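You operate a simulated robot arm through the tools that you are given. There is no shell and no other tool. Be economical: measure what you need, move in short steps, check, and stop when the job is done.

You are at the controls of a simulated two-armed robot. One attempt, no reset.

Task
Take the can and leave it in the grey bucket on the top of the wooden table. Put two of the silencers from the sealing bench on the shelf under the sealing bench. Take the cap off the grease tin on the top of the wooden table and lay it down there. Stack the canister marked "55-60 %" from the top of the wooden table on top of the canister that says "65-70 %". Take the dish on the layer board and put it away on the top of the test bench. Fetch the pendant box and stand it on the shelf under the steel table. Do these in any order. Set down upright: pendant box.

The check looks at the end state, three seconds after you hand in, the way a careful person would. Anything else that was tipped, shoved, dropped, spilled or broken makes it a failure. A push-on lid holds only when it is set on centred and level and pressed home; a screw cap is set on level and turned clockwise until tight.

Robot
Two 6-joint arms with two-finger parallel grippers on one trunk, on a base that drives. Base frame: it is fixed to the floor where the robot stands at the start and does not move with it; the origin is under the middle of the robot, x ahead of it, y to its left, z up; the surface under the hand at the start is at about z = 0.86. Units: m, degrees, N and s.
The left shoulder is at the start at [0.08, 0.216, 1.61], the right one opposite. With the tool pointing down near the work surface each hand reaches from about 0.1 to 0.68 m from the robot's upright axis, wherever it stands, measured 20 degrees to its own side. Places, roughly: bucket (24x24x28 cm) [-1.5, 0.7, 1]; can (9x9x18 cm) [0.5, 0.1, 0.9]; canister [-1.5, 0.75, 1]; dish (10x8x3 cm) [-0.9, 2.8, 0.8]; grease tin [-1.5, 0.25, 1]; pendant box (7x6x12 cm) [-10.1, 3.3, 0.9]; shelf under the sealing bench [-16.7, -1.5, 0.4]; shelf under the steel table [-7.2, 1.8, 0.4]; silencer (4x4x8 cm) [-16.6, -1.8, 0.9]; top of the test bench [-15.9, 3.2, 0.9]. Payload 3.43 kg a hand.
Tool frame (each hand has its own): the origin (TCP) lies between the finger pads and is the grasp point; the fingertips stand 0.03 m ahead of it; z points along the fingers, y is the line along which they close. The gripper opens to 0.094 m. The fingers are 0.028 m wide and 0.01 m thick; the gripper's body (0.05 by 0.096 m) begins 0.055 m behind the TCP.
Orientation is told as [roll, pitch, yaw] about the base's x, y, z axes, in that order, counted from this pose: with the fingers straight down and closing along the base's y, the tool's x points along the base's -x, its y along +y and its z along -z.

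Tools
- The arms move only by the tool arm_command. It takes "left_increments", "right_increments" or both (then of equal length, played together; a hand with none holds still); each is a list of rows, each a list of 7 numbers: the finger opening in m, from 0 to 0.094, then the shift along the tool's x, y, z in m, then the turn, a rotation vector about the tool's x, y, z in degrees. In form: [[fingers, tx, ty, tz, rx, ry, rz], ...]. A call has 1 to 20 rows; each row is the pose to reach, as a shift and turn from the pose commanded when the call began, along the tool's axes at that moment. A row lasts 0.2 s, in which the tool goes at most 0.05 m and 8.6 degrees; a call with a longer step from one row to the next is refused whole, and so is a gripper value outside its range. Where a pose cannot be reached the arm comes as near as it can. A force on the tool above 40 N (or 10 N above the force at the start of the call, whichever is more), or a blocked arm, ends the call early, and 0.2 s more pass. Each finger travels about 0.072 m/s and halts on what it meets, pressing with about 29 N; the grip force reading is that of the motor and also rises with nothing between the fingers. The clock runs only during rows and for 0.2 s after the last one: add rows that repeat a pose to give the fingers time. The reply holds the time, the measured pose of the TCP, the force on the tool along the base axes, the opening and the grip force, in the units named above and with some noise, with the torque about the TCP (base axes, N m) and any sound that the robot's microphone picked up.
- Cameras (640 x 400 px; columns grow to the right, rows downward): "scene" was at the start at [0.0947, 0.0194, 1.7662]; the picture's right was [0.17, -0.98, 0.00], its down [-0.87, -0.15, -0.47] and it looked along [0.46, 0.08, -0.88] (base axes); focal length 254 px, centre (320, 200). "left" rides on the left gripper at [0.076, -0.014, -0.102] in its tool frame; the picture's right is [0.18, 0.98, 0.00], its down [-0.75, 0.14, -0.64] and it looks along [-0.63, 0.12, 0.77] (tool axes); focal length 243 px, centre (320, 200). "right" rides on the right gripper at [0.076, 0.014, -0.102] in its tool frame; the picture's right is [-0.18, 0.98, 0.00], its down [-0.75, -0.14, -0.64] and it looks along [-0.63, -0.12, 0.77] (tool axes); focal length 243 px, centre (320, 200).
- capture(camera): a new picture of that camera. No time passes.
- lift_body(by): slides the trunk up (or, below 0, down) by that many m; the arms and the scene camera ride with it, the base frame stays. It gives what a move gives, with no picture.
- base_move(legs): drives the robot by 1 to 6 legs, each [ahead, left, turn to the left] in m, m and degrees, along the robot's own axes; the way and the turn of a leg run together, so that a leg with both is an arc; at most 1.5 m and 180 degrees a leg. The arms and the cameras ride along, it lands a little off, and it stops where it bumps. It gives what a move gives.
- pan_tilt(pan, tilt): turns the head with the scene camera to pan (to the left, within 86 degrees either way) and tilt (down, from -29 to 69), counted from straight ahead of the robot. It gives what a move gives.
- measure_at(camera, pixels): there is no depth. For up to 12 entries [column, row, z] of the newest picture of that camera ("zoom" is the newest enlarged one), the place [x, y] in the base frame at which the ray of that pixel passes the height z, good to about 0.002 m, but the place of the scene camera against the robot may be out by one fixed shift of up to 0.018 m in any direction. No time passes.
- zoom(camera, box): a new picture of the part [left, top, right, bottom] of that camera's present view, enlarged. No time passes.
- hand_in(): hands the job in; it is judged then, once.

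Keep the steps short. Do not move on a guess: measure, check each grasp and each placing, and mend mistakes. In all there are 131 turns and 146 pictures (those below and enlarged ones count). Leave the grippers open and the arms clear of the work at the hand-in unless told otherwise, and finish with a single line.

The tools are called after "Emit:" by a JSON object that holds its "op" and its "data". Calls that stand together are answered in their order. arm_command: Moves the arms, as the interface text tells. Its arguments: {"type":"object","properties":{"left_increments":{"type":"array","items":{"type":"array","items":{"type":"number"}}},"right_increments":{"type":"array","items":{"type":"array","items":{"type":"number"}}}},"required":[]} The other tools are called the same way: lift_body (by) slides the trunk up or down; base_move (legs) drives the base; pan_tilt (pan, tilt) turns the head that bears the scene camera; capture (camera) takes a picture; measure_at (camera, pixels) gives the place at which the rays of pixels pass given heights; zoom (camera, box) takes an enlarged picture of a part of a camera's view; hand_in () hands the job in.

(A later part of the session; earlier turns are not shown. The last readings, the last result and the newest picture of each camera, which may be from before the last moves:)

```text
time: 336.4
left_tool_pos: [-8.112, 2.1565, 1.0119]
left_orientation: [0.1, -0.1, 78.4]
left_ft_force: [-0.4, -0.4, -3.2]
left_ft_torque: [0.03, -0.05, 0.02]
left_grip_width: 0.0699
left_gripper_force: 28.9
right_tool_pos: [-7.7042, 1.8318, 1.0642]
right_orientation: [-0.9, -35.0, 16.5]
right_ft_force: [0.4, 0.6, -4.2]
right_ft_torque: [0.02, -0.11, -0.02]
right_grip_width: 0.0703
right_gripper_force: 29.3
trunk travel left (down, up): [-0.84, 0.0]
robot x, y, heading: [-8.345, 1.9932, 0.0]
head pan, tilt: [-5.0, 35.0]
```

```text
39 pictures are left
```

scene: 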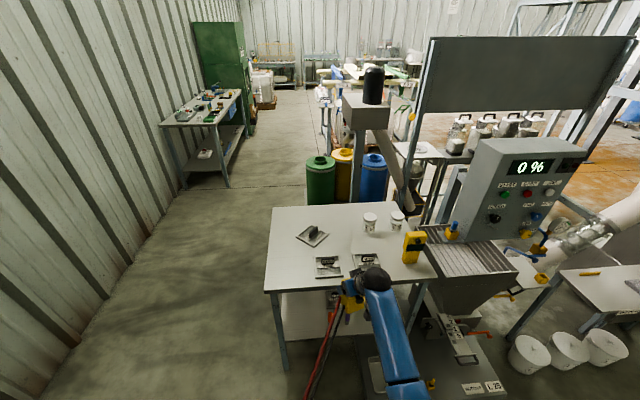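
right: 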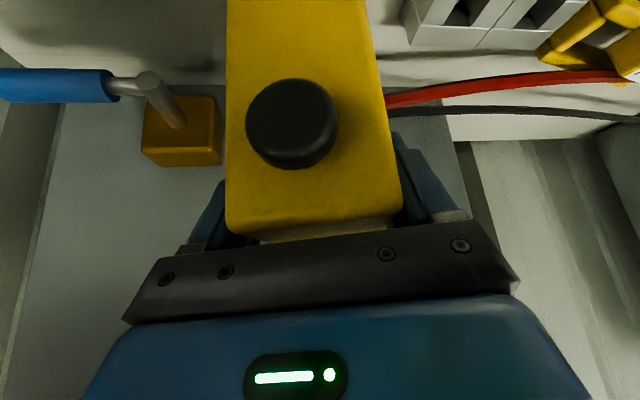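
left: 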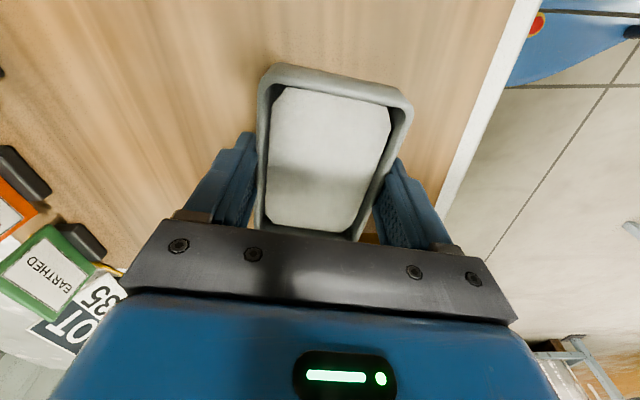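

The table's near edge runs from (265,290) to (437,283). I'll measure it before lowering anything.

Emit:
{"op": "measure_at", "data": {"camera": "scene", "pixels": [[266, 291, 0.86], [437, 278, 0.86], [270, 208, 0.86], [287, 370, 0.0], [437, 283, 0.8]]}}

Emit:
{"op": "base_move", "data": {"legs": [[-0.12, 0, 0]]}}

Emit:
{"op": "lift_body", "data": {"by": -0.4}}

Emit:
{"op": "pan_tilt", "data": {"pan": -5, "tilt": 28}}

Emit:
{"op": "capture", "data": {"camera": "scene"}}

```text
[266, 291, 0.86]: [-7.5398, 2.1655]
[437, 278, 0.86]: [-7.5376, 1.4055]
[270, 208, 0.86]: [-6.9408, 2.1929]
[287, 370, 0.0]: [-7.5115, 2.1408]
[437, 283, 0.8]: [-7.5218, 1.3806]
```

```text
time: 337.6
left_tool_pos: [-8.2272, 2.1568, 1.0117]
left_orientation: [0.4, 0.0, 78.4]
left_ft_force: [1.4, 0.1, -2.5]
left_ft_torque: [-0.01, 0.04, 0.02]
left_grip_width: 0.0697
left_gripper_force: 29.3
right_tool_pos: [-7.8196, 1.8328, 1.062]
right_orientation: [-0.8, -34.8, 16.5]
right_ft_force: [0.3, 0.6, -4.3]
right_ft_torque: [0.03, -0.06, 0.01]
right_grip_width: 0.0701
right_gripper_force: 29.3
trunk travel left (down, up): [-0.84, 0.0]
robot x, y, heading: [-8.4658, 1.9921, -0.0]
head pan, tilt: [-5.0, 35.0]
```

```text
time: 341.4
left_tool_pos: [-8.2316, 2.1569, 0.6124]
left_orientation: [0.0, -0.1, 78.4]
left_ft_force: [-0.7, 0.4, -2.7]
left_ft_torque: [0.0, 0.01, -0.02]
left_grip_width: 0.07
left_gripper_force: 29.3
right_tool_pos: [-7.8233, 1.8326, 0.6638]
right_orientation: [-0.9, -35.0, 16.6]
right_ft_force: [0.4, 0.4, -3.0]
right_ft_torque: [-0.02, -0.05, 0.01]
right_grip_width: 0.0702
right_gripper_force: 29.3
trunk travel left (down, up): [-0.44, 0.4]
robot x, y, heading: [-8.4657, 1.9892, -0.1]
head pan, tilt: [-5.0, 35.0]
```

```text
time: 342.1
left_tool_pos: [-8.2328, 2.1571, 0.6123]
left_orientation: [0.0, -0.1, 78.3]
left_ft_force: [-0.1, 0.1, -2.3]
left_ft_torque: [0.02, 0.01, 0.01]
left_grip_width: 0.07
left_gripper_force: 28.8
right_tool_pos: [-7.8228, 1.8333, 0.6631]
right_orientation: [-0.9, -34.9, 16.6]
right_ft_force: [-0.4, 0.4, -4.0]
right_ft_torque: [0.01, -0.09, -0.04]
right_grip_width: 0.0704
right_gripper_force: 29.5
trunk travel left (down, up): [-0.44, 0.4]
robot x, y, heading: [-8.4632, 1.9902, 0.3]
head pan, tilt: [-5.0, 28.0]
```

```text
38 pictures are left
```

scene: 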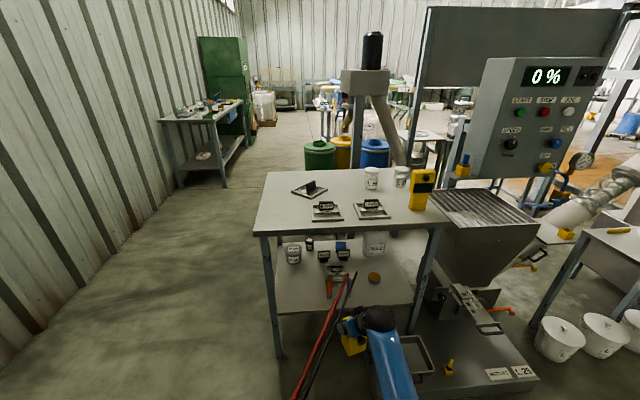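

The shelf's front area is free at the left, around (300,293). I'll measure the shelf's edge and nearby items.

Emit:
{"op": "measure_at", "data": {"camera": "scene", "pixels": [[279, 312, 0.4], [414, 305, 0.4], [300, 292, 0.4], [329, 296, 0.4], [373, 283, 0.4], [293, 262, 0.4], [395, 290, 0.4], [279, 312, 0.35], [437, 222, 0.85]]}}

Emit:
{"op": "zoom", "data": {"camera": "scene", "box": [260, 215, 440, 345]}}

```text
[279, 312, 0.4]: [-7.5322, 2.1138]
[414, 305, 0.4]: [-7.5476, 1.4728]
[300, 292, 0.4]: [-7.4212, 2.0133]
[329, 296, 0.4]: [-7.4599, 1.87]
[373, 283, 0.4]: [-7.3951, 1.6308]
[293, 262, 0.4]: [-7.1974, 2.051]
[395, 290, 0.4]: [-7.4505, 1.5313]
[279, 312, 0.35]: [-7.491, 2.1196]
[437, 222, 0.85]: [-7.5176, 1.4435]
```

```text
3.08 times, centred on (350, 280) of scene
```

zoom: 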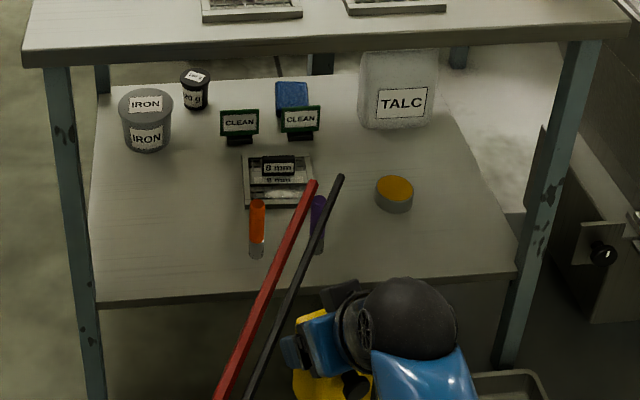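

The target spot is the free front-left area, about (-7.44, 1.965). I'll lower the box to just above shelf height while still outside, then slide in with the base.

Emit:
{"op": "arm_command", "data": {"right_increments": [[0.045, 0.019, 0, 0.027, 0, 0, 0], [0.045, 0.038, 0, 0.054, 0, 0, 0], [0.045, 0.057, 0, 0.081, 0, 0, 0], [0.045, 0.0746, 0, 0.1065, 0, 0, 0], [0.045, 0.0746, 0, 0.1065, 0, 0, 0]]}}

Emit:
{"op": "base_move", "data": {"legs": [[0, 0.13, 0], [0.37, 0, 0]]}}

Emit:
{"op": "zoom", "data": {"camera": "scene", "box": [200, 215, 440, 375]}}

Emit:
{"op": "capture", "data": {"camera": "right"}}

```text
time: 343.3
left_tool_pos: [-8.232, 2.1561, 0.6126]
left_orientation: [0.1, -0.1, 78.4]
left_ft_force: [-0.2, 0.2, -2.0]
left_ft_torque: [-0.01, -0.01, -0.03]
left_grip_width: 0.0695
left_gripper_force: 29.1
right_tool_pos: [-7.8221, 1.8318, 0.5344]
right_orientation: [-0.9, -34.9, 16.6]
right_ft_force: [0.2, 0.7, -4.5]
right_ft_torque: [0.0, -0.07, -0.01]
right_grip_width: 0.0705
right_gripper_force: 28.9
trunk travel left (down, up): [-0.44, 0.4]
robot x, y, heading: [-8.463, 1.994, 0.1]
head pan, tilt: [-5.0, 28.0]
```

```text
time: 346.6
left_tool_pos: [-7.8638, 2.2832, 0.6112]
left_orientation: [0.0, -0.1, 78.4]
left_ft_force: [0.4, -0.1, -2.9]
left_ft_torque: [-0.03, 0.0, 0.01]
left_grip_width: 0.0698
left_gripper_force: 29.0
right_tool_pos: [-7.4535, 1.958, 0.5346]
right_orientation: [-0.9, -35.1, 16.3]
right_ft_force: [-0.8, -0.8, -3.8]
right_ft_torque: [0.01, -0.05, 0.01]
right_grip_width: 0.0703
right_gripper_force: 28.5
trunk travel left (down, up): [-0.44, 0.4]
robot x, y, heading: [-8.0957, 2.1215, 0.3]
head pan, tilt: [-5.0, 28.0]
```

```text
2.50 times, centred on (320, 295) of scene
```

zoom: 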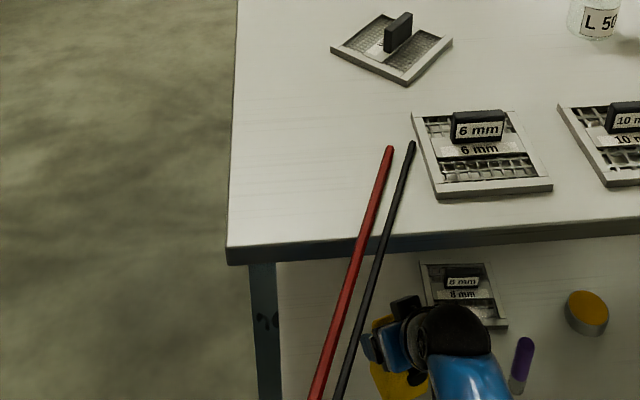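

```text
35 pictures are left
```

right: 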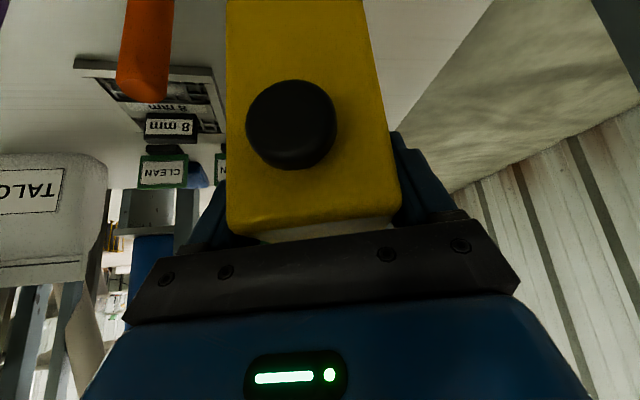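

The box is inside, clear of the orange tube. I'll shift 1.5 cm left and lower gently to contact.

Emit:
{"op": "arm_command", "data": {"right_increments": [[0.045, 0.0057, 0.008, 0.0082, 0, 0, 0], [0.045, 0.0115, 0.015, 0.0164, 0, 0, 0], [0.045, 0.0144, 0.015, 0.0205, 0, 0, 0], [0.045, 0.0172, 0.015, 0.0246, 0, 0, 0], [0.045, 0.0189, 0.015, 0.027, 0, 0, 0], [0.045, 0.0189, 0.015, 0.027, 0, 0, 0]]}}

```text
time: 348.0
left_tool_pos: [-7.8625, 2.2841, 0.6114]
left_orientation: [0.1, 0.0, 78.3]
left_ft_force: [-0.4, -0.1, -2.0]
left_ft_torque: [-0.01, 0.03, -0.01]
left_grip_width: 0.0701
left_gripper_force: 28.7
right_tool_pos: [-7.4572, 1.9704, 0.5002]
right_orientation: [-0.9, -35.0, 16.5]
right_ft_force: [-0.2, -1.3, -4.2]
right_ft_torque: [0.03, -0.09, -0.01]
right_grip_width: 0.0701
right_gripper_force: 28.8
trunk travel left (down, up): [-0.44, 0.4]
robot x, y, heading: [-8.0941, 2.1188, -0.1]
head pan, tilt: [-5.0, 28.0]
```

No contact yet. I'll continue in 2 mm steps, up to 2 cm.

Emit:
{"op": "arm_command", "data": {"right_increments": [[0.045, 0.0011, 0, 0.0016, 0, 0, 0], [0.045, 0.0023, 0, 0.0033, 0, 0, 0], [0.045, 0.0034, 0, 0.0049, 0, 0, 0], [0.045, 0.0046, 0, 0.0066, 0, 0, 0], [0.045, 0.0057, 0, 0.0082, 0, 0, 0], [0.045, 0.0069, 0, 0.0098, 0, 0, 0], [0.045, 0.008, 0, 0.0115, 0, 0, 0], [0.045, 0.0092, 0, 0.0131, 0, 0, 0], [0.045, 0.0103, 0, 0.0147, 0, 0, 0], [0.045, 0.0115, 0, 0.0164, 0, 0, 0]]}}

Emit:
{"op": "capture", "data": {"camera": "right"}}

```text
time: 350.2
left_tool_pos: [-7.8623, 2.2841, 0.6119]
left_orientation: [0.1, 0.0, 78.2]
left_ft_force: [0.7, -0.3, -2.9]
left_ft_torque: [0.0, 0.0, 0.01]
left_grip_width: 0.0698
left_gripper_force: 28.6
right_tool_pos: [-7.4587, 1.9715, 0.4795]
right_orientation: [-1.0, -35.0, 16.4]
right_ft_force: [-0.3, -0.2, -3.6]
right_ft_torque: [0.06, -0.1, -0.03]
right_grip_width: 0.0701
right_gripper_force: 28.5
trunk travel left (down, up): [-0.44, 0.4]
robot x, y, heading: [-8.0925, 2.12, 0.1]
head pan, tilt: [-5.0, 28.0]
```

```text
34 pictures are left
```

right: 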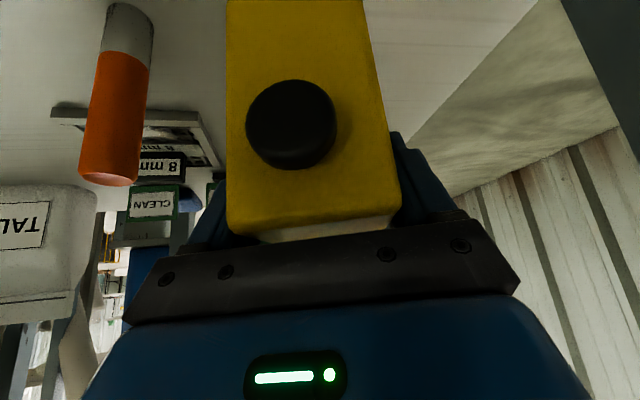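

Still no contact at 0.48. I'll keep lowering in 2 mm steps; the force limit will stop it.

Emit:
{"op": "arm_command", "data": {"right_increments": [[0.045, 0.0011, 0, 0.0016, 0, 0, 0], [0.045, 0.0023, 0, 0.0033, 0, 0, 0], [0.045, 0.0034, 0, 0.0049, 0, 0, 0], [0.045, 0.0046, 0, 0.0066, 0, 0, 0], [0.045, 0.0057, 0, 0.0082, 0, 0, 0], [0.045, 0.0069, 0, 0.0098, 0, 0, 0], [0.045, 0.008, 0, 0.0115, 0, 0, 0], [0.045, 0.0092, 0, 0.0131, 0, 0, 0], [0.045, 0.0103, 0, 0.0147, 0, 0, 0], [0.045, 0.0115, 0, 0.0164, 0, 0, 0], [0.045, 0.0126, 0, 0.018, 0, 0, 0], [0.045, 0.0138, 0, 0.0197, 0, 0, 0], [0.045, 0.0149, 0, 0.0213, 0, 0, 0], [0.045, 0.0161, 0, 0.0229, 0, 0, 0], [0.045, 0.0172, 0, 0.0246, 0, 0, 0]]}}

Emit:
{"op": "zoom", "data": {"camera": "scene", "box": [270, 290, 410, 395]}}

```text
time: 353.4
left_tool_pos: [-7.8626, 2.2839, 0.6121]
left_orientation: [0.1, -0.1, 78.3]
left_ft_force: [0.6, -0.9, -2.7]
left_ft_torque: [0.03, -0.01, -0.01]
left_grip_width: 0.0696
left_gripper_force: 29.0
right_tool_pos: [-7.4585, 1.9715, 0.4516]
right_orientation: [-0.8, -35.0, 16.4]
right_ft_force: [0.1, -0.5, -3.8]
right_ft_torque: [0.02, -0.03, 0.02]
right_grip_width: 0.0702
right_gripper_force: 29.0
trunk travel left (down, up): [-0.44, 0.4]
robot x, y, heading: [-8.0966, 2.1198, 0.1]
head pan, tilt: [-5.0, 28.0]
```

```text
3.81 times, centred on (340, 342) of scene
```

zoom: 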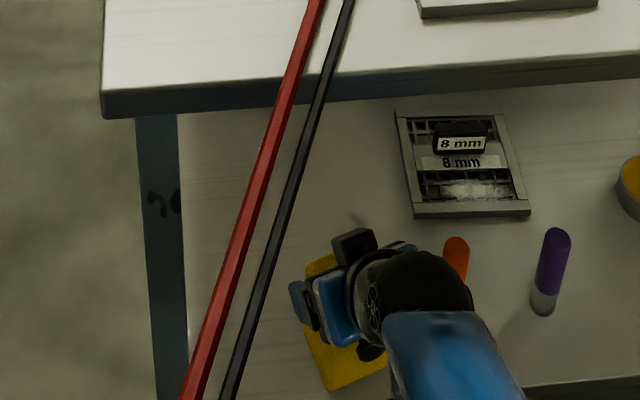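

Still free at 0.452. I'll continue another 3 cm in 2 mm steps.

Emit:
{"op": "arm_command", "data": {"right_increments": [[0.045, 0.0011, 0, 0.0016, 0, 0, 0], [0.045, 0.0023, 0, 0.0033, 0, 0, 0], [0.045, 0.0034, 0, 0.0049, 0, 0, 0], [0.045, 0.0046, 0, 0.0066, 0, 0, 0], [0.045, 0.0057, 0, 0.0082, 0, 0, 0], [0.045, 0.0069, 0, 0.0098, 0, 0, 0], [0.045, 0.008, 0, 0.0115, 0, 0, 0], [0.045, 0.0092, 0, 0.0131, 0, 0, 0], [0.045, 0.0103, 0, 0.0147, 0, 0, 0], [0.045, 0.0115, 0, 0.0164, 0, 0, 0], [0.045, 0.0126, 0, 0.018, 0, 0, 0], [0.045, 0.0138, 0, 0.0197, 0, 0, 0], [0.045, 0.0149, 0, 0.0213, 0, 0, 0], [0.045, 0.0161, 0, 0.0229, 0, 0, 0], [0.045, 0.0172, 0, 0.0246, 0, 0, 0]]}}

Emit:
{"op": "capture", "data": {"camera": "right"}}

```text
time: 356.3
left_tool_pos: [-7.8635, 2.2847, 0.6128]
left_orientation: [0.0, 0.0, 78.3]
left_ft_force: [0.3, -0.8, -2.5]
left_ft_torque: [-0.02, 0.03, -0.01]
left_grip_width: 0.0698
left_gripper_force: 29.0
right_tool_pos: [-7.4523, 1.9726, 0.4305]
right_orientation: [-0.8, -35.8, 16.3]
right_ft_force: [-7.6, 0.1, 23.8]
right_ft_torque: [0.81, 1.48, 0.2]
right_grip_width: 0.0703
right_gripper_force: 28.6
trunk travel left (down, up): [-0.44, 0.4]
robot x, y, heading: [-8.0935, 2.1188, -0.1]
head pan, tilt: [-5.0, 28.0]
stopped in row 14 (right hand): the force on the tool passed its limit at 42 N (the readings are from after the stop); the commanded pose is now the measured one
```

```text
32 pictures are left
```

right: 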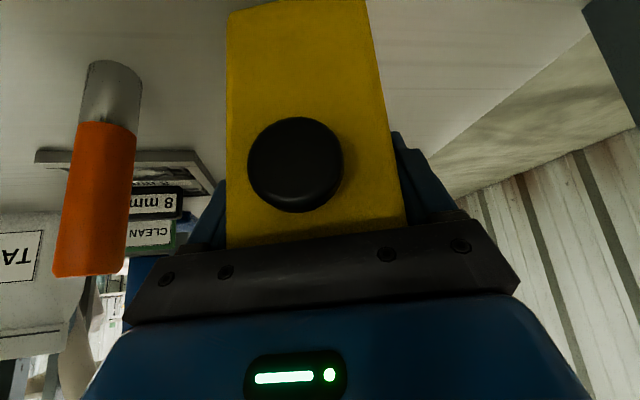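

Contact with the shelf. I'll ease up 1 mm, open slowly, and withdraw back along the tool axis.

Emit:
{"op": "arm_command", "data": {"right_increments": [[0.045, -0.0006, 0, -0.0008, 0, 0, 0], [0.06, -0.0006, 0, -0.0008, 0, 0, 0], [0.075, -0.0006, 0, -0.0008, 0, 0, 0], [0.094, -0.0006, 0, -0.0008, 0, 0, 0], [0.094, -0.0006, 0, -0.0008, 0, 0, 0], [0.094, -0.0006, 0, -0.0008, 0, 0, 0], [0.094, -0.0006, 0, -0.015, 0, 0, 0], [0.094, -0.0006, 0, -0.04, 0, 0, 0], [0.094, 0.01, 0, -0.075, 0, 0, 0], [0.094, 0.02, 0, -0.11, 0, 0, 0], [0.094, 0.04, 0, -0.14, 0, 0, 0], [0.094, 0.04, 0, -0.14, 0, 0, 0]]}}

Emit:
{"op": "capture", "data": {"camera": "right"}}

Emit:
{"op": "zoom", "data": {"camera": "scene", "box": [250, 270, 410, 395]}}

```text
time: 358.9
left_tool_pos: [-7.8628, 2.2845, 0.6115]
left_orientation: [0.2, -0.1, 78.4]
left_ft_force: [0.7, 0.9, -2.6]
left_ft_torque: [0.01, 0.01, -0.02]
left_grip_width: 0.0699
left_gripper_force: 29.1
right_tool_pos: [-7.5657, 1.9405, 0.518]
right_orientation: [-0.9, -35.3, 16.5]
right_ft_force: [-0.5, 0.4, -0.7]
right_ft_torque: [-0.01, 0.01, 0.01]
right_grip_width: 0.0936
right_gripper_force: 0.0
trunk travel left (down, up): [-0.44, 0.4]
robot x, y, heading: [-8.0958, 2.1187, -0.1]
head pan, tilt: [-5.0, 28.0]
```

```text
31 pictures are left
```

right: 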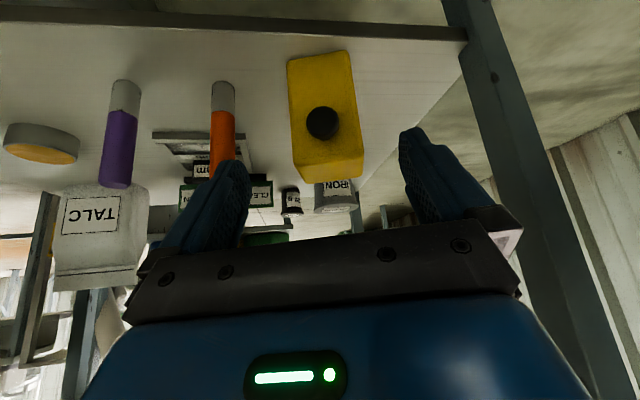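

```text
3.20 times, centred on (330, 332) of scene
```

zoom: 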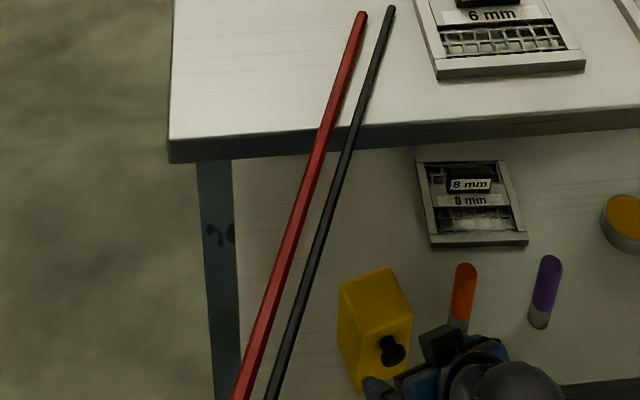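

The box stands upright on the shelf. Now the dish: I'll back away along the aisle to x ≈ -15.6, turn to face the right-hand wall, raise the trunk and look.

Emit:
{"op": "base_move", "data": {"legs": [[-1.5, 0, 0], [-1.5, 0, 0], [-1.5, 0, 0], [-1.5, 0, 0], [-1.5, 0, 0], [0, 0, 90]]}}

Emit:
{"op": "lift_body", "data": {"by": 0.4}}

Emit:
{"op": "pan_tilt", "data": {"pan": 8, "tilt": 38}}

Emit:
{"op": "capture", "data": {"camera": "scene"}}

```text
time: 398.4
left_tool_pos: [-15.8123, 2.202, 0.6115]
left_orientation: [0.1, -0.1, 170.1]
left_ft_force: [-0.3, 0.9, -2.4]
left_ft_torque: [0.01, 0.03, 0.01]
left_grip_width: 0.07
left_gripper_force: 29.7
right_tool_pos: [-15.4786, 2.5099, 0.5197]
right_orientation: [-0.8, -35.4, 108.2]
right_ft_force: [-0.2, -0.5, 0.8]
right_ft_torque: [0.01, 0.01, -0.01]
right_grip_width: 0.0939
right_gripper_force: 0.1
trunk travel left (down, up): [-0.44, 0.4]
robot x, y, heading: [-15.6426, 1.9819, 92.0]
head pan, tilt: [-5.0, 28.0]
```

```text
time: 402.3
left_tool_pos: [-15.8132, 2.2019, 1.0124]
left_orientation: [0.1, -0.2, 170.1]
left_ft_force: [-0.1, -0.3, -2.5]
left_ft_torque: [-0.01, -0.01, -0.01]
left_grip_width: 0.0699
left_gripper_force: 28.8
right_tool_pos: [-15.4788, 2.5099, 0.9186]
right_orientation: [-0.9, -35.3, 108.3]
right_ft_force: [0.5, 0.2, -0.4]
right_ft_torque: [0.01, -0.02, -0.02]
right_grip_width: 0.094
right_gripper_force: 0.1
trunk travel left (down, up): [-0.84, 0.0]
robot x, y, heading: [-15.6413, 1.9758, 91.7]
head pan, tilt: [-5.0, 28.0]
```

```text
time: 403.0
left_tool_pos: [-15.814, 2.2017, 1.0121]
left_orientation: [0.1, -0.1, 170.1]
left_ft_force: [-0.1, -0.4, -3.2]
left_ft_torque: [-0.05, 0.0, 0.02]
left_grip_width: 0.0698
left_gripper_force: 29.0
right_tool_pos: [-15.4787, 2.5105, 0.9185]
right_orientation: [-0.9, -35.3, 108.2]
right_ft_force: [1.1, 0.3, -0.1]
right_ft_torque: [0.06, -0.02, 0.02]
right_grip_width: 0.0941
right_gripper_force: 0.1
trunk travel left (down, up): [-0.84, 0.0]
robot x, y, heading: [-15.6393, 1.9741, 91.7]
head pan, tilt: [8.0, 38.0]
```

```text
29 pictures are left
```

scene: 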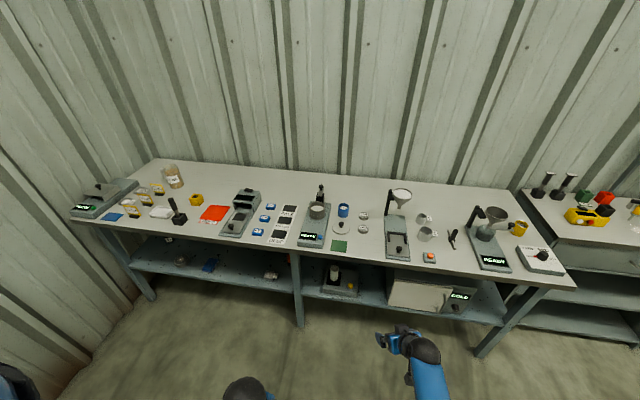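

The bench has a free patch in front around (366,245), between the green pad and the device. I'll measure it, plus some other gaps.

Emit:
{"op": "measure_at", "data": {"camera": "scene", "pixels": [[366, 257, 0.87], [347, 250, 0.87], [384, 255, 0.87], [363, 235, 0.87], [250, 180, 0.87], [450, 212, 0.87], [440, 232, 0.87], [465, 235, 0.87], [300, 190, 0.87], [435, 268, 0.87]]}}

Emit:
{"op": "zoom", "data": {"camera": "scene", "box": [280, 170, 500, 290]}}

```text
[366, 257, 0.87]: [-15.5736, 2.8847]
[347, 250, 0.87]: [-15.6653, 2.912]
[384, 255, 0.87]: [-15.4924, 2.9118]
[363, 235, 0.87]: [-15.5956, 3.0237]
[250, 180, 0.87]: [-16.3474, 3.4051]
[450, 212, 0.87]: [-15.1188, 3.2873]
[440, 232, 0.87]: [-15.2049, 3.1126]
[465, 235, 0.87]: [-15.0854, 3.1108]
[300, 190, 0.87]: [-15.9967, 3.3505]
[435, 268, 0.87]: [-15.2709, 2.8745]
```

```text
2.91 times, centred on (390, 230) of scene
```

zoom: 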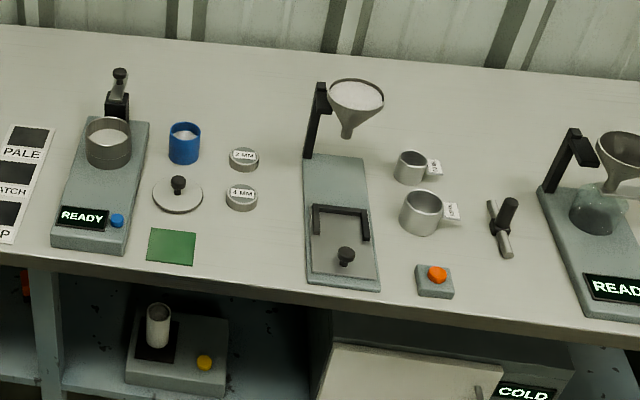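

The patch between the green pad and the device is about 17 × 14 cm, which is enough. The target dish centre is (-15.577, 2.893). I'll retract the right hand, extend the left, and drive in.

Emit:
{"op": "arm_command", "data": {"left_increments": [[0.055, -0.009, -0.04, -0.003, 0, 0, 0], [0.055, -0.018, -0.08, -0.006, 0, 0, 0], [0.055, -0.027, -0.12, -0.01, 0, 0, 0], [0.055, -0.036, -0.16, -0.012, 0, 0, 0], [0.055, -0.045, -0.2, -0.015, 0, 0, 0], [0.055, -0.054, -0.24, -0.015, 0, 0, 0], [0.055, -0.057, -0.269, -0.015, 0, 0, 0], [0.055, -0.057, -0.269, -0.015, 0, 0, 0]], "right_increments": [[0.094, 0.025, 0, -0.038, 0, 0, 0], [0.094, 0.05, 0, -0.077, 0, 0, 0], [0.094, 0.075, 0, -0.115, 0, 0, 0], [0.094, 0.1, 0, -0.154, 0, 0, 0], [0.094, 0.125, 0, -0.193, 0, 0, 0], [0.094, 0.15, 0, -0.23, 0, 0, 0], [0.094, 0.177, 0, -0.265, 0, 0, 0], [0.094, 0.177, 0, -0.265, 0, 0, 0]]}}

Emit:
{"op": "base_move", "data": {"legs": [[0, -0.21, -1.7], [0.41, 0, 0]]}}

Emit:
{"op": "capture", "data": {"camera": "left"}}

Emit:
{"op": "pan_tilt", "data": {"pan": 5, "tilt": 55}}

Emit:
{"op": "capture", "data": {"camera": "scene"}}

```text
time: 404.5
left_tool_pos: [-15.8238, 2.4476, 1.0269]
left_orientation: [0.2, -0.1, 170.0]
left_ft_force: [0.4, 1.2, -3.0]
left_ft_torque: [-0.02, -0.01, -0.04]
left_grip_width: 0.0696
left_gripper_force: 28.3
right_tool_pos: [-15.4476, 2.3275, 1.0448]
right_orientation: [-7.6, -39.3, 129.2]
right_ft_force: [0.0, -0.2, -0.1]
right_ft_torque: [0.0, 0.02, 0.01]
right_grip_width: 0.0937
right_gripper_force: 0.0
trunk travel left (down, up): [-0.84, 0.0]
robot x, y, heading: [-15.6412, 1.9741, 91.7]
head pan, tilt: [8.0, 38.0]
stopped in row 7 (right hand): the arm was blocked; the commanded pose is now the measured one
```

```text
time: 408.3
left_tool_pos: [-15.6, 2.87, 1.0295]
left_orientation: [0.1, -0.1, 168.3]
left_ft_force: [-0.3, -0.2, -2.3]
left_ft_torque: [0.02, -0.02, -0.01]
left_grip_width: 0.0697
left_gripper_force: 28.4
right_tool_pos: [-15.2267, 2.739, 1.0468]
right_orientation: [-8.1, -39.6, 127.5]
right_ft_force: [0.0, 0.2, -0.5]
right_ft_torque: [-0.02, -0.02, 0.01]
right_grip_width: 0.0937
right_gripper_force: 0.1
trunk travel left (down, up): [-0.84, 0.0]
robot x, y, heading: [-15.4301, 2.3985, 89.8]
head pan, tilt: [8.0, 38.0]
```

```text
27 pictures are left
```

left: 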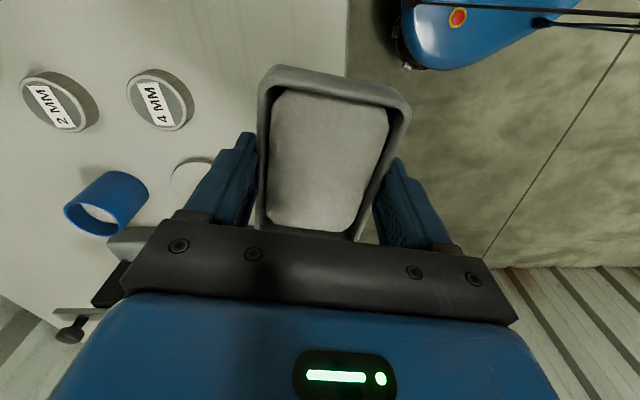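

```text
time: 409.1
left_tool_pos: [-15.5997, 2.8724, 1.0277]
left_orientation: [0.2, -0.1, 168.3]
left_ft_force: [-0.3, 0.6, -3.2]
left_ft_torque: [0.05, 0.0, 0.03]
left_grip_width: 0.0699
left_gripper_force: 29.2
right_tool_pos: [-15.2273, 2.7401, 1.0461]
right_orientation: [-7.8, -39.5, 127.5]
right_ft_force: [-0.4, 1.2, 0.7]
right_ft_torque: [0.0, 0.02, 0.0]
right_grip_width: 0.0941
right_gripper_force: 0.0
trunk travel left (down, up): [-0.84, 0.0]
robot x, y, heading: [-15.4286, 2.3967, 89.9]
head pan, tilt: [5.0, 55.0]
```

```text
26 pictures are left
```

scene: 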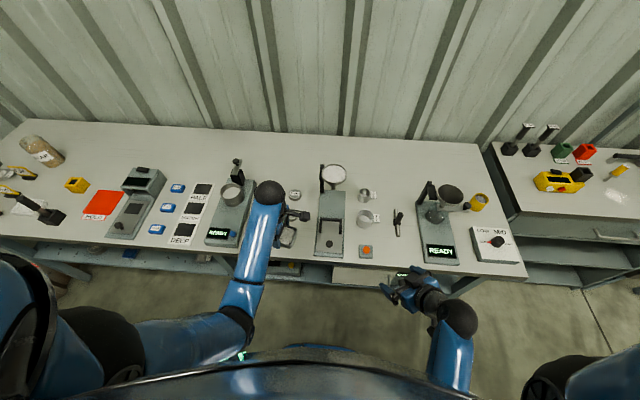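

In the wrist view the bench edge is at column ~348 and the 4 MM weight at (162,100). I'll measure both to set the final y.

Emit:
{"op": "measure_at", "data": {"camera": "left", "pixels": [[348, 40, 0.87], [348, 70, 0.87], [193, 108, 0.89], [160, 131, 0.87], [212, 165, 0.87]]}}

Emit:
{"op": "measure_at", "data": {"camera": "scene", "pixels": [[315, 240, 0.87], [300, 262, 0.87], [238, 240, 0.87], [360, 255, 0.87], [295, 202, 0.87], [318, 218, 0.87]]}}

```text
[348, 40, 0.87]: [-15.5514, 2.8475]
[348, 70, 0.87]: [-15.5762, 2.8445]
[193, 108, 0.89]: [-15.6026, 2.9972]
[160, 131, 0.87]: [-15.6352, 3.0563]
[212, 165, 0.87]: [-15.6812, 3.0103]
```

```text
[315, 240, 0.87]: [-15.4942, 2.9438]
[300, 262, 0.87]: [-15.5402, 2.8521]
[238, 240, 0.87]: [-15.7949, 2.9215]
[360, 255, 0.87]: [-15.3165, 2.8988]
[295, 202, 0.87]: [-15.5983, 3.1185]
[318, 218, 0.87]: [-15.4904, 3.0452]
```

There are 15 cm between the edge (2.846) and the weight (2.995). I'll centre at (-15.572, 2.92) and lower gently to contact.

Emit:
{"op": "arm_command", "data": {"left_increments": [[0.055, 0.009, -0.026, 0, 0, 0, 0], [0.055, 0.0177, -0.0527, 0, 0, 0, 0], [0.055, 0.0177, -0.0527, 0.04, 0, 0, 0], [0.055, 0.0177, -0.0527, 0.075, 0, 0, 0], [0.055, 0.0177, -0.0527, 0.093, 0, 0, 0], [0.055, 0.0177, -0.0527, 0.096, 0, 0, 0], [0.055, 0.0177, -0.0527, 0.099, 0, 0, 0], [0.055, 0.0177, -0.0527, 0.102, 0, 0, 0], [0.055, 0.0177, -0.0527, 0.105, 0, 0, 0], [0.055, 0.0177, -0.0527, 0.108, 0, 0, 0], [0.055, 0.0177, -0.0527, 0.111, 0, 0, 0], [0.055, 0.0177, -0.0527, 0.114, 0, 0, 0], [0.055, 0.0177, -0.0527, 0.117, 0, 0, 0], [0.055, 0.0177, -0.0527, 0.119, 0, 0, 0]]}}

Emit:
{"op": "capture", "data": {"camera": "left"}}

```text
time: 412.1
left_tool_pos: [-15.5718, 2.9192, 0.9122]
left_orientation: [-0.1, -0.1, 168.3]
left_ft_force: [-2.4, 0.5, 13.7]
left_ft_torque: [-0.61, -0.19, -0.02]
left_grip_width: 0.07
left_gripper_force: 29.1
right_tool_pos: [-15.2272, 2.7388, 1.0458]
right_orientation: [-8.1, -39.6, 127.5]
right_ft_force: [0.4, 0.0, -0.4]
right_ft_torque: [0.03, 0.01, 0.01]
right_grip_width: 0.0943
right_gripper_force: 0.1
trunk travel left (down, up): [-0.84, 0.0]
robot x, y, heading: [-15.4327, 2.3958, 90.0]
head pan, tilt: [5.0, 55.0]
```

```text
25 pictures are left
```

left: 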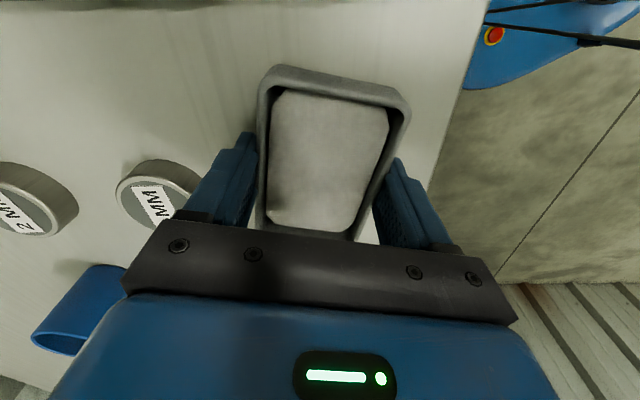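

Contact (13.7 N) with the dish fully on the bench. I'll ease, open to 0.088, and rise straight up.

Emit:
{"op": "arm_command", "data": {"left_increments": [[0.055, 0, 0, -0.001, 0, 0, 0], [0.07, 0, 0, -0.001, 0, 0, 0], [0.08, 0, 0, -0.001, 0, 0, 0], [0.088, 0, 0, -0.001, 0, 0, 0], [0.088, 0, 0, -0.001, 0, 0, 0], [0.088, 0, 0, -0.012, 0, 0, 0], [0.088, 0, 0, -0.03, 0, 0, 0], [0.088, 0, 0, -0.06, 0, 0, 0], [0.088, 0, 0, -0.1, 0, 0, 0], [0.088, 0, 0, -0.12, 0, 0, 0]]}}

Emit:
{"op": "capture", "data": {"camera": "left"}}

```text
time: 414.3
left_tool_pos: [-15.5722, 2.9201, 1.0286]
left_orientation: [0.1, -0.1, 168.2]
left_ft_force: [0.1, -0.3, 0.1]
left_ft_torque: [0.02, -0.02, 0.02]
left_grip_width: 0.0883
left_gripper_force: 0.0
right_tool_pos: [-15.2278, 2.7397, 1.0468]
right_orientation: [-7.9, -39.5, 127.5]
right_ft_force: [-0.6, -0.9, -0.2]
right_ft_torque: [-0.01, 0.03, -0.02]
right_grip_width: 0.094
right_gripper_force: 0.2
trunk travel left (down, up): [-0.84, 0.0]
robot x, y, heading: [-15.4319, 2.3974, 90.1]
head pan, tilt: [5.0, 55.0]
```

```text
24 pictures are left
```

left: 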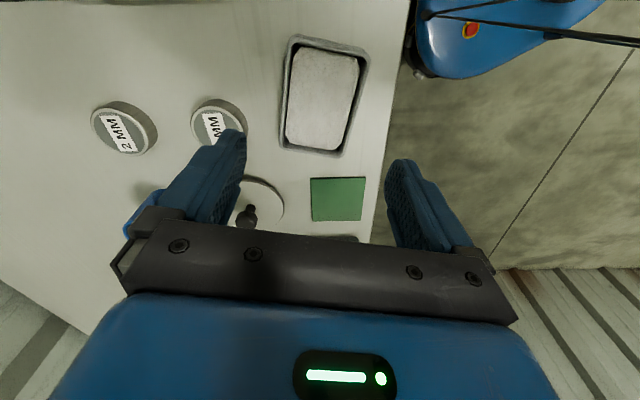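

The dish sits on the test bench, contents intact. Next, the silencers. I'll back off, turn to face west, reset both wrists to neutral, and look towards the sealing bench on the left.

Emit:
{"op": "base_move", "data": {"legs": [[-0.6, 0, 0], [0, 0, 90]]}}

Emit:
{"op": "arm_command", "data": {"left_increments": [[0.094, 0, 0, 0, 0, 0, 8], [0.094, 0, 0, 0, 0, 0, 16], [0.094, 0, 0, 0, 0, 0, 24], [0.094, 0, 0, 0, 0, 0, 32], [0.094, 0, 0, 0, 0, 0, 40], [0.094, 0, 0, 0, 0, 0, 48], [0.094, 0, 0, 0, 0, 0, 56], [0.094, 0, 0, 0, 0, 0, 64], [0.094, 0, 0, 0, 0, 0, 72], [0.094, 0, 0, 0, 0, 0, 78.3]], "right_increments": [[0.094, 0, 0, 0, 0.55, 4.05, 3.31], [0.094, 0, 0, 0, 1.1, 8.1, 6.6], [0.094, 0, 0, 0, 1.65, 12.2, 9.9], [0.094, 0, 0, 0, 2.2, 16.2, 13.2], [0.094, 0, 0, 0, 2.75, 20.3, 16.6], [0.094, 0, 0, 0, 3.3, 24.3, 19.9], [0.094, 0, 0, 0, 3.85, 28.4, 23.2], [0.094, 0, 0, 0, 4.4, 32.4, 26.5], [0.094, 0, 0, 0, 5, 36.5, 29.8], [0.094, 0, 0, 0, 5.5, 40.5, 33.1]]}}

Emit:
{"op": "pan_tilt", "data": {"pan": 55, "tilt": 22}}

Emit:
{"op": "capture", "data": {"camera": "scene"}}

```text
time: 421.4
left_tool_pos: [-15.9506, 1.6598, 1.0283]
left_orientation: [0.2, -0.1, -101.0]
left_ft_force: [-0.7, 0.0, 1.2]
left_ft_torque: [0.0, 0.01, -0.01]
left_grip_width: 0.0879
left_gripper_force: 0.2
right_tool_pos: [-15.7753, 2.0079, 1.0472]
right_orientation: [-7.9, -39.6, -141.8]
right_ft_force: [-1.0, 0.5, 0.6]
right_ft_torque: [0.04, 0.0, -0.01]
right_grip_width: 0.0943
right_gripper_force: 0.0
trunk travel left (down, up): [-0.84, 0.0]
robot x, y, heading: [-15.4299, 1.8114, -179.5]
head pan, tilt: [5.0, 55.0]
```

```text
time: 423.6
left_tool_pos: [-15.9507, 1.6605, 1.0277]
left_orientation: [0.1, 0.1, -179.4]
left_ft_force: [-0.5, 0.8, 0.1]
left_ft_torque: [0.01, 0.03, 0.0]
left_grip_width: 0.094
left_gripper_force: 0.1
right_tool_pos: [-15.7745, 2.0083, 1.0426]
right_orientation: [0.0, 0.0, -179.3]
right_ft_force: [-0.2, -0.6, 0.1]
right_ft_torque: [-0.02, 0.01, 0.0]
right_grip_width: 0.0939
right_gripper_force: 0.0
right hand out of reach, approached as far as the arm can: row 10
trunk travel left (down, up): [-0.84, 0.0]
robot x, y, heading: [-15.4288, 1.8092, -179.3]
head pan, tilt: [5.0, 55.0]
```

```text
time: 424.8
left_tool_pos: [-15.9522, 1.6611, 1.0275]
left_orientation: [0.1, 0.1, -179.3]
left_ft_force: [-0.5, -0.9, 0.6]
left_ft_torque: [-0.03, 0.0, 0.0]
left_grip_width: 0.0942
left_gripper_force: 0.2
right_tool_pos: [-15.7752, 2.0087, 1.0437]
right_orientation: [0.0, -0.2, -179.2]
right_ft_force: [0.2, 0.5, 0.3]
right_ft_torque: [-0.03, 0.0, 0.03]
right_grip_width: 0.094
right_gripper_force: 0.1
trunk travel left (down, up): [-0.84, 0.0]
robot x, y, heading: [-15.4295, 1.8057, -179.4]
head pan, tilt: [55.0, 22.0]
```

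```text
23 pictures are left
```

scene: 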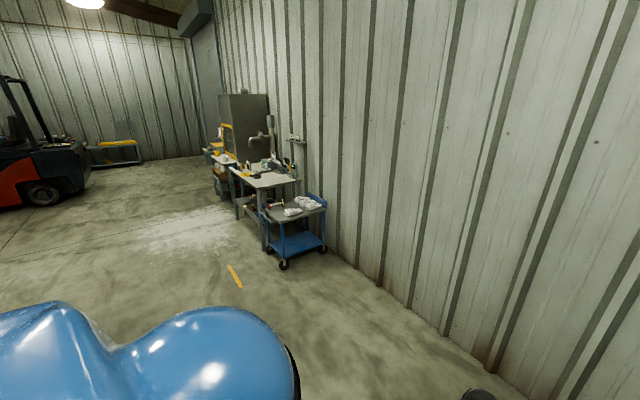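

The sealing bench stands along the west wall, just beyond the blue cart. The floor on the way is clear. I'll slide left to y ≈ -1.6, facing the wall, and look.

Emit:
{"op": "base_move", "data": {"legs": [[0, 1.5, -0.6], [0, 1.5, 0], [0, 0.4, 0]]}}

Emit:
{"op": "pan_tilt", "data": {"pan": 0, "tilt": 42}}

Emit:
{"op": "capture", "data": {"camera": "scene"}}

```text
time: 441.4
left_tool_pos: [-15.9307, -1.7381, 1.0293]
left_orientation: [0.2, 0.1, -179.3]
left_ft_force: [-0.9, 0.5, -0.9]
left_ft_torque: [-0.03, 0.02, -0.02]
left_grip_width: 0.0939
left_gripper_force: 0.1
right_tool_pos: [-15.753, -1.3917, 1.0425]
right_orientation: [0.2, -0.1, -179.2]
right_ft_force: [0.4, 0.2, 0.5]
right_ft_torque: [-0.01, 0.0, 0.0]
right_grip_width: 0.0942
right_gripper_force: 0.1
trunk travel left (down, up): [-0.84, 0.0]
robot x, y, heading: [-15.4079, -1.5957, -179.2]
head pan, tilt: [55.0, 22.0]
```

```text
time: 442.6
left_tool_pos: [-15.9298, -1.7405, 1.0295]
left_orientation: [0.0, 0.1, -179.3]
left_ft_force: [0.6, -0.2, -0.3]
left_ft_torque: [0.01, 0.01, -0.03]
left_grip_width: 0.094
left_gripper_force: 0.2
right_tool_pos: [-15.7523, -1.393, 1.0425]
right_orientation: [0.0, -0.1, -179.2]
right_ft_force: [0.1, -0.7, 0.1]
right_ft_torque: [0.0, -0.01, 0.02]
right_grip_width: 0.0939
right_gripper_force: 0.0
trunk travel left (down, up): [-0.84, 0.0]
robot x, y, heading: [-15.4062, -1.5929, -179.3]
head pan, tilt: [0.0, 42.0]
```

```text
22 pictures are left
```

scene: 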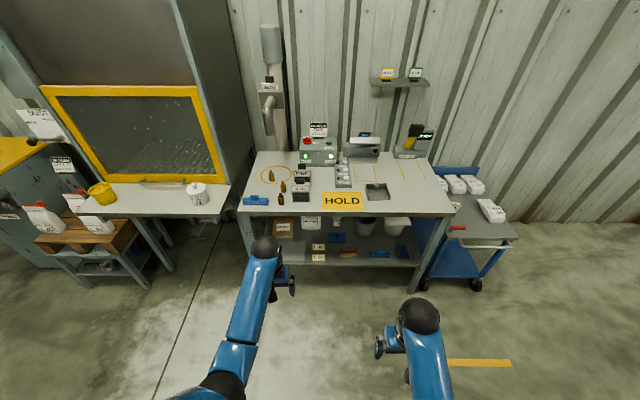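

The brown silencers are at about (271,175), (283,187) and (281,198). I'll zoom in and measure, and look at the shelf too.

Emit:
{"op": "zoom", "data": {"camera": "scene", "box": [235, 150, 355, 225]}}

Emit:
{"op": "measure_at", "data": {"camera": "scene", "pixels": [[271, 183, 0.87], [283, 193, 0.87], [281, 205, 0.87], [240, 212, 0.87], [456, 212, 0.87], [278, 265, 0.4], [415, 265, 0.4], [300, 196, 0.87], [255, 205, 0.87], [270, 170, 0.95], [283, 183, 0.95]]}}

Emit:
{"op": "zoom", "data": {"camera": "scene", "box": [240, 205, 440, 295]}}

```text
5.33 times, centred on (295, 188) of scene
```

zoom: 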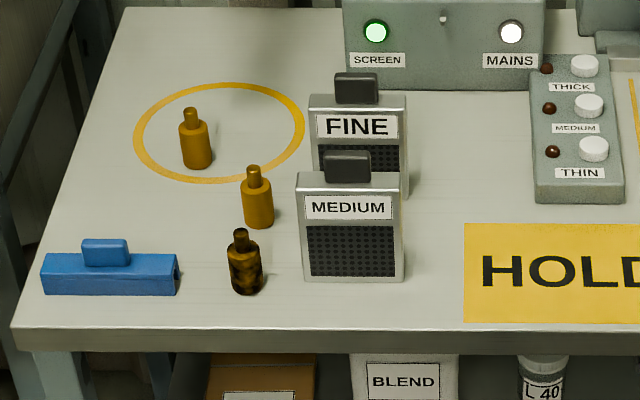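

```text
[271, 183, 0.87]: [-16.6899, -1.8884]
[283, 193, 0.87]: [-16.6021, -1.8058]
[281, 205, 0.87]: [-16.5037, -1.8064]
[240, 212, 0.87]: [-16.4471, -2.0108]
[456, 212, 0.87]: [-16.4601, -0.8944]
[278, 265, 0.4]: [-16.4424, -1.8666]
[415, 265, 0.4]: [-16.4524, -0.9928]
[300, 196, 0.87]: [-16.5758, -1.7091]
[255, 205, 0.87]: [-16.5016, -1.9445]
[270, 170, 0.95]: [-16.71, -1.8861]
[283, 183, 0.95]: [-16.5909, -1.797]
```

```text
3.20 times, centred on (340, 250) of scene
```

zoom: 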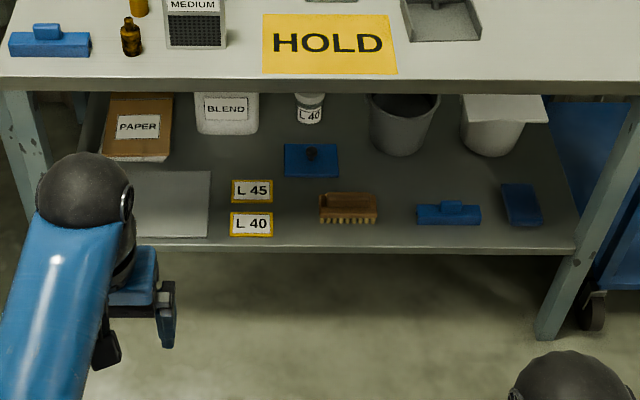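

There are three silencers; I'll take the one in the circle and the middle one. I'll drive in so the left hand comes over the circled one at about (-16.70, -1.88), and tilt it 35° to a pre-grasp.

Emit:
{"op": "base_move", "data": {"legs": [[0, 0.14, -0.7], [0.69, 0, 0]]}}

Emit:
{"op": "arm_command", "data": {"left_increments": [[0.094, -0.005, 0, 0.002, 0, -7, 0], [0.094, -0.01, 0, 0.006, 0, -14, 0], [0.094, -0.015, 0, 0.012, 0, -21, 0], [0.094, -0.02, 0, 0.02, 0, -28, 0], [0.094, -0.023, 0, 0.03, 0, -35, 0], [0.094, -0.023, 0, 0.038, 0, -35, 0], [0.094, -0.023, 0, 0.038, 0, -35, 0]]}}

Emit:
{"op": "capture", "data": {"camera": "left"}}

```text
time: 447.3
left_tool_pos: [-16.618, -1.8806, 1.029]
left_orientation: [0.1, 0.0, -179.6]
left_ft_force: [0.1, -1.3, -0.2]
left_ft_torque: [-0.02, 0.0, -0.02]
left_grip_width: 0.0942
left_gripper_force: 0.1
right_tool_pos: [-16.4397, -1.5336, 1.0447]
right_orientation: [0.0, -0.1, -179.3]
right_ft_force: [-0.1, 0.3, 0.5]
right_ft_torque: [0.0, 0.05, -0.03]
right_grip_width: 0.0939
right_gripper_force: 0.0
trunk travel left (down, up): [-0.84, 0.0]
robot x, y, heading: [-16.1006, -1.7346, -179.7]
head pan, tilt: [0.0, 42.0]
```

```text
time: 448.9
left_tool_pos: [-16.6419, -1.8782, 0.99]
left_orientation: [0.2, -34.9, -179.6]
left_ft_force: [-0.3, 0.1, 0.2]
left_ft_torque: [0.01, 0.01, -0.03]
left_grip_width: 0.094
left_gripper_force: 0.0
right_tool_pos: [-16.4412, -1.5334, 1.0433]
right_orientation: [0.0, 0.0, -179.4]
right_ft_force: [0.4, 0.4, -0.4]
right_ft_torque: [-0.02, 0.0, 0.0]
right_grip_width: 0.094
right_gripper_force: 0.0
trunk travel left (down, up): [-0.84, 0.0]
robot x, y, heading: [-16.0985, -1.7363, -179.8]
head pan, tilt: [0.0, 42.0]
```

```text
19 pictures are left
```

left: 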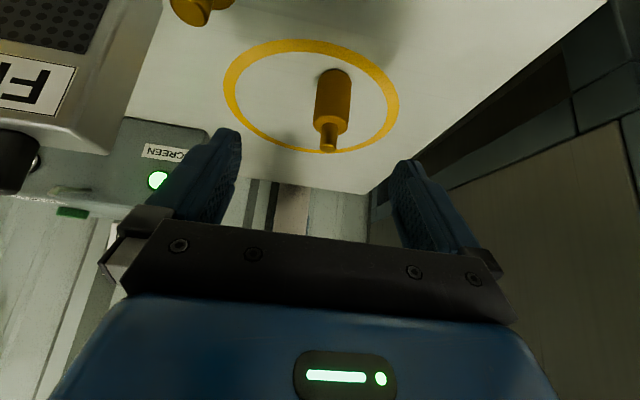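

The silencer is centred at (332,110), 7 mm left of the hand's axis. I'll grasp it, lift and retract. Then I'll shift the base and bring the right hand over the middle silencer, turned 87° so the fingers avoid the screens.

Emit:
{"op": "arm_command", "data": {"left_increments": [[0.094, 0, 0.004, 0.03, 0, 0, 0], [0.094, 0, 0.007, 0.06, 0, 0, 0], [0.094, 0, 0.007, 0.08, 0, 0, 0], [0.094, 0, 0.007, 0.095, 0, 0, 0], [0.07, 0, 0.007, 0.095, 0, 0, 0], [0.05, 0, 0.007, 0.095, 0, 0, 0], [0.025, 0, 0.007, 0.095, 0, 0, 0], [0.025, 0, 0.007, 0.095, 0, 0, 0], [0.025, -0.0115, 0.007, 0.0786, 0, 0, 0], [0.025, -0.0287, 0.007, 0.054, 0, 0, 0], [0.025, -0.046, 0.007, 0.0295, 0, 0, 0], [0.025, -0.0574, 0.007, 0.0131, 0, 0, 0], [0.025, -0.0205, 0.007, -0.0127, 0, 0, 0], [0.025, 0.0163, 0.007, -0.0386, 0, 0, 0], [0.025, 0.0532, 0.007, -0.0644, 0, 0, 0], [0.025, 0.09, 0.007, -0.09, 0, 0, 0]]}}

Emit:
{"op": "base_move", "data": {"legs": [[0, 0.125, 0]]}}

Emit:
{"op": "arm_command", "data": {"right_increments": [[0.094, -0.016, 0.013, 0, 0, 0, 8], [0.094, -0.032, 0.026, 0, 0, 0, 16], [0.094, -0.048, 0.039, 0, 0, 0, 24], [0.094, -0.064, 0.052, 0, 0, 0, 32], [0.094, -0.08, 0.065, 0, 0, 0, 40], [0.094, -0.096, 0.078, 0, 0, 0, 48], [0.094, -0.112, 0.091, 0, 0, 0, 56], [0.094, -0.128, 0.104, 0, 0, 0, 64], [0.094, -0.144, 0.12, 0, 0, 0, 72], [0.094, -0.16, 0.132, 0, 0, 0, 80], [0.094, -0.166, 0.137, 0, 0, 0, 87], [0.094, -0.166, 0.137, 0, 0, 0, 87]]}}

Emit:
{"op": "capture", "data": {"camera": "right"}}

Emit:
{"op": "capture", "data": {"camera": "left"}}

```text
time: 452.3
left_tool_pos: [-16.513, -1.8851, 1.0151]
left_orientation: [0.1, -35.0, -179.5]
left_ft_force: [0.1, -0.1, -1.2]
left_ft_torque: [0.02, -0.03, 0.02]
left_grip_width: 0.0307
left_gripper_force: 28.9
right_tool_pos: [-16.4398, -1.5335, 1.0441]
right_orientation: [0.0, -0.2, -179.5]
right_ft_force: [0.2, -0.6, 0.5]
right_ft_torque: [-0.01, 0.02, 0.03]
right_grip_width: 0.0938
right_gripper_force: 0.2
trunk travel left (down, up): [-0.84, 0.0]
robot x, y, heading: [-16.0959, -1.7347, -179.6]
head pan, tilt: [0.0, 42.0]
```

```text
time: 453.6
left_tool_pos: [-16.5141, -2.0077, 1.0155]
left_orientation: [0.3, -34.9, -179.8]
left_ft_force: [0.0, 1.5, 0.1]
left_ft_torque: [0.0, -0.02, 0.01]
left_grip_width: 0.0306
left_gripper_force: 28.7
right_tool_pos: [-16.4395, -1.6554, 1.0413]
right_orientation: [0.4, -0.1, -179.5]
right_ft_force: [0.5, 0.7, 0.4]
right_ft_torque: [-0.04, -0.03, 0.01]
right_grip_width: 0.0943
right_gripper_force: 0.1
trunk travel left (down, up): [-0.84, 0.0]
robot x, y, heading: [-16.0929, -1.8626, -179.6]
head pan, tilt: [0.0, 42.0]
```

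```text
time: 456.2
left_tool_pos: [-16.515, -2.0109, 1.0146]
left_orientation: [0.1, -35.0, -179.6]
left_ft_force: [-0.6, 0.3, -0.6]
left_ft_torque: [-0.03, -0.02, 0.02]
left_grip_width: 0.0305
left_gripper_force: 29.0
right_tool_pos: [-16.6057, -1.7991, 1.0426]
right_orientation: [0.1, -0.1, 93.4]
right_ft_force: [-0.5, 0.1, -0.2]
right_ft_torque: [0.05, -0.03, -0.02]
right_grip_width: 0.094
right_gripper_force: 0.0
trunk travel left (down, up): [-0.84, 0.0]
robot x, y, heading: [-16.0977, -1.8619, -179.7]
head pan, tilt: [0.0, 42.0]
```

```text
18 pictures are left
```

right: 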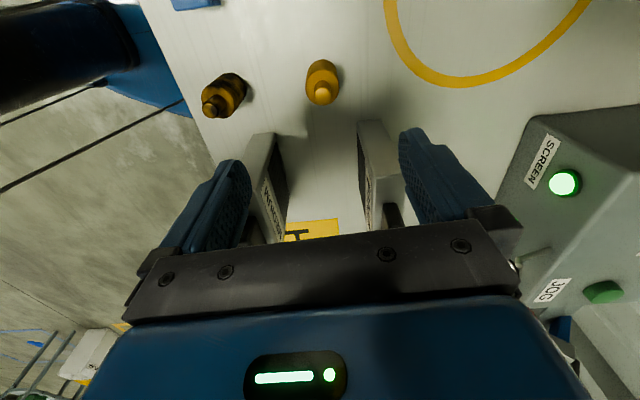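

```text
17 pictures are left
```

left: 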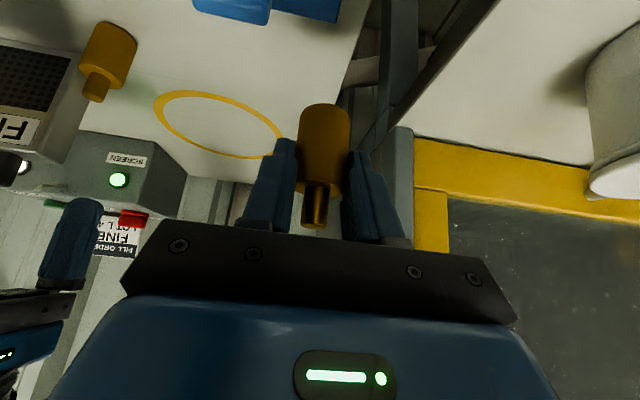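

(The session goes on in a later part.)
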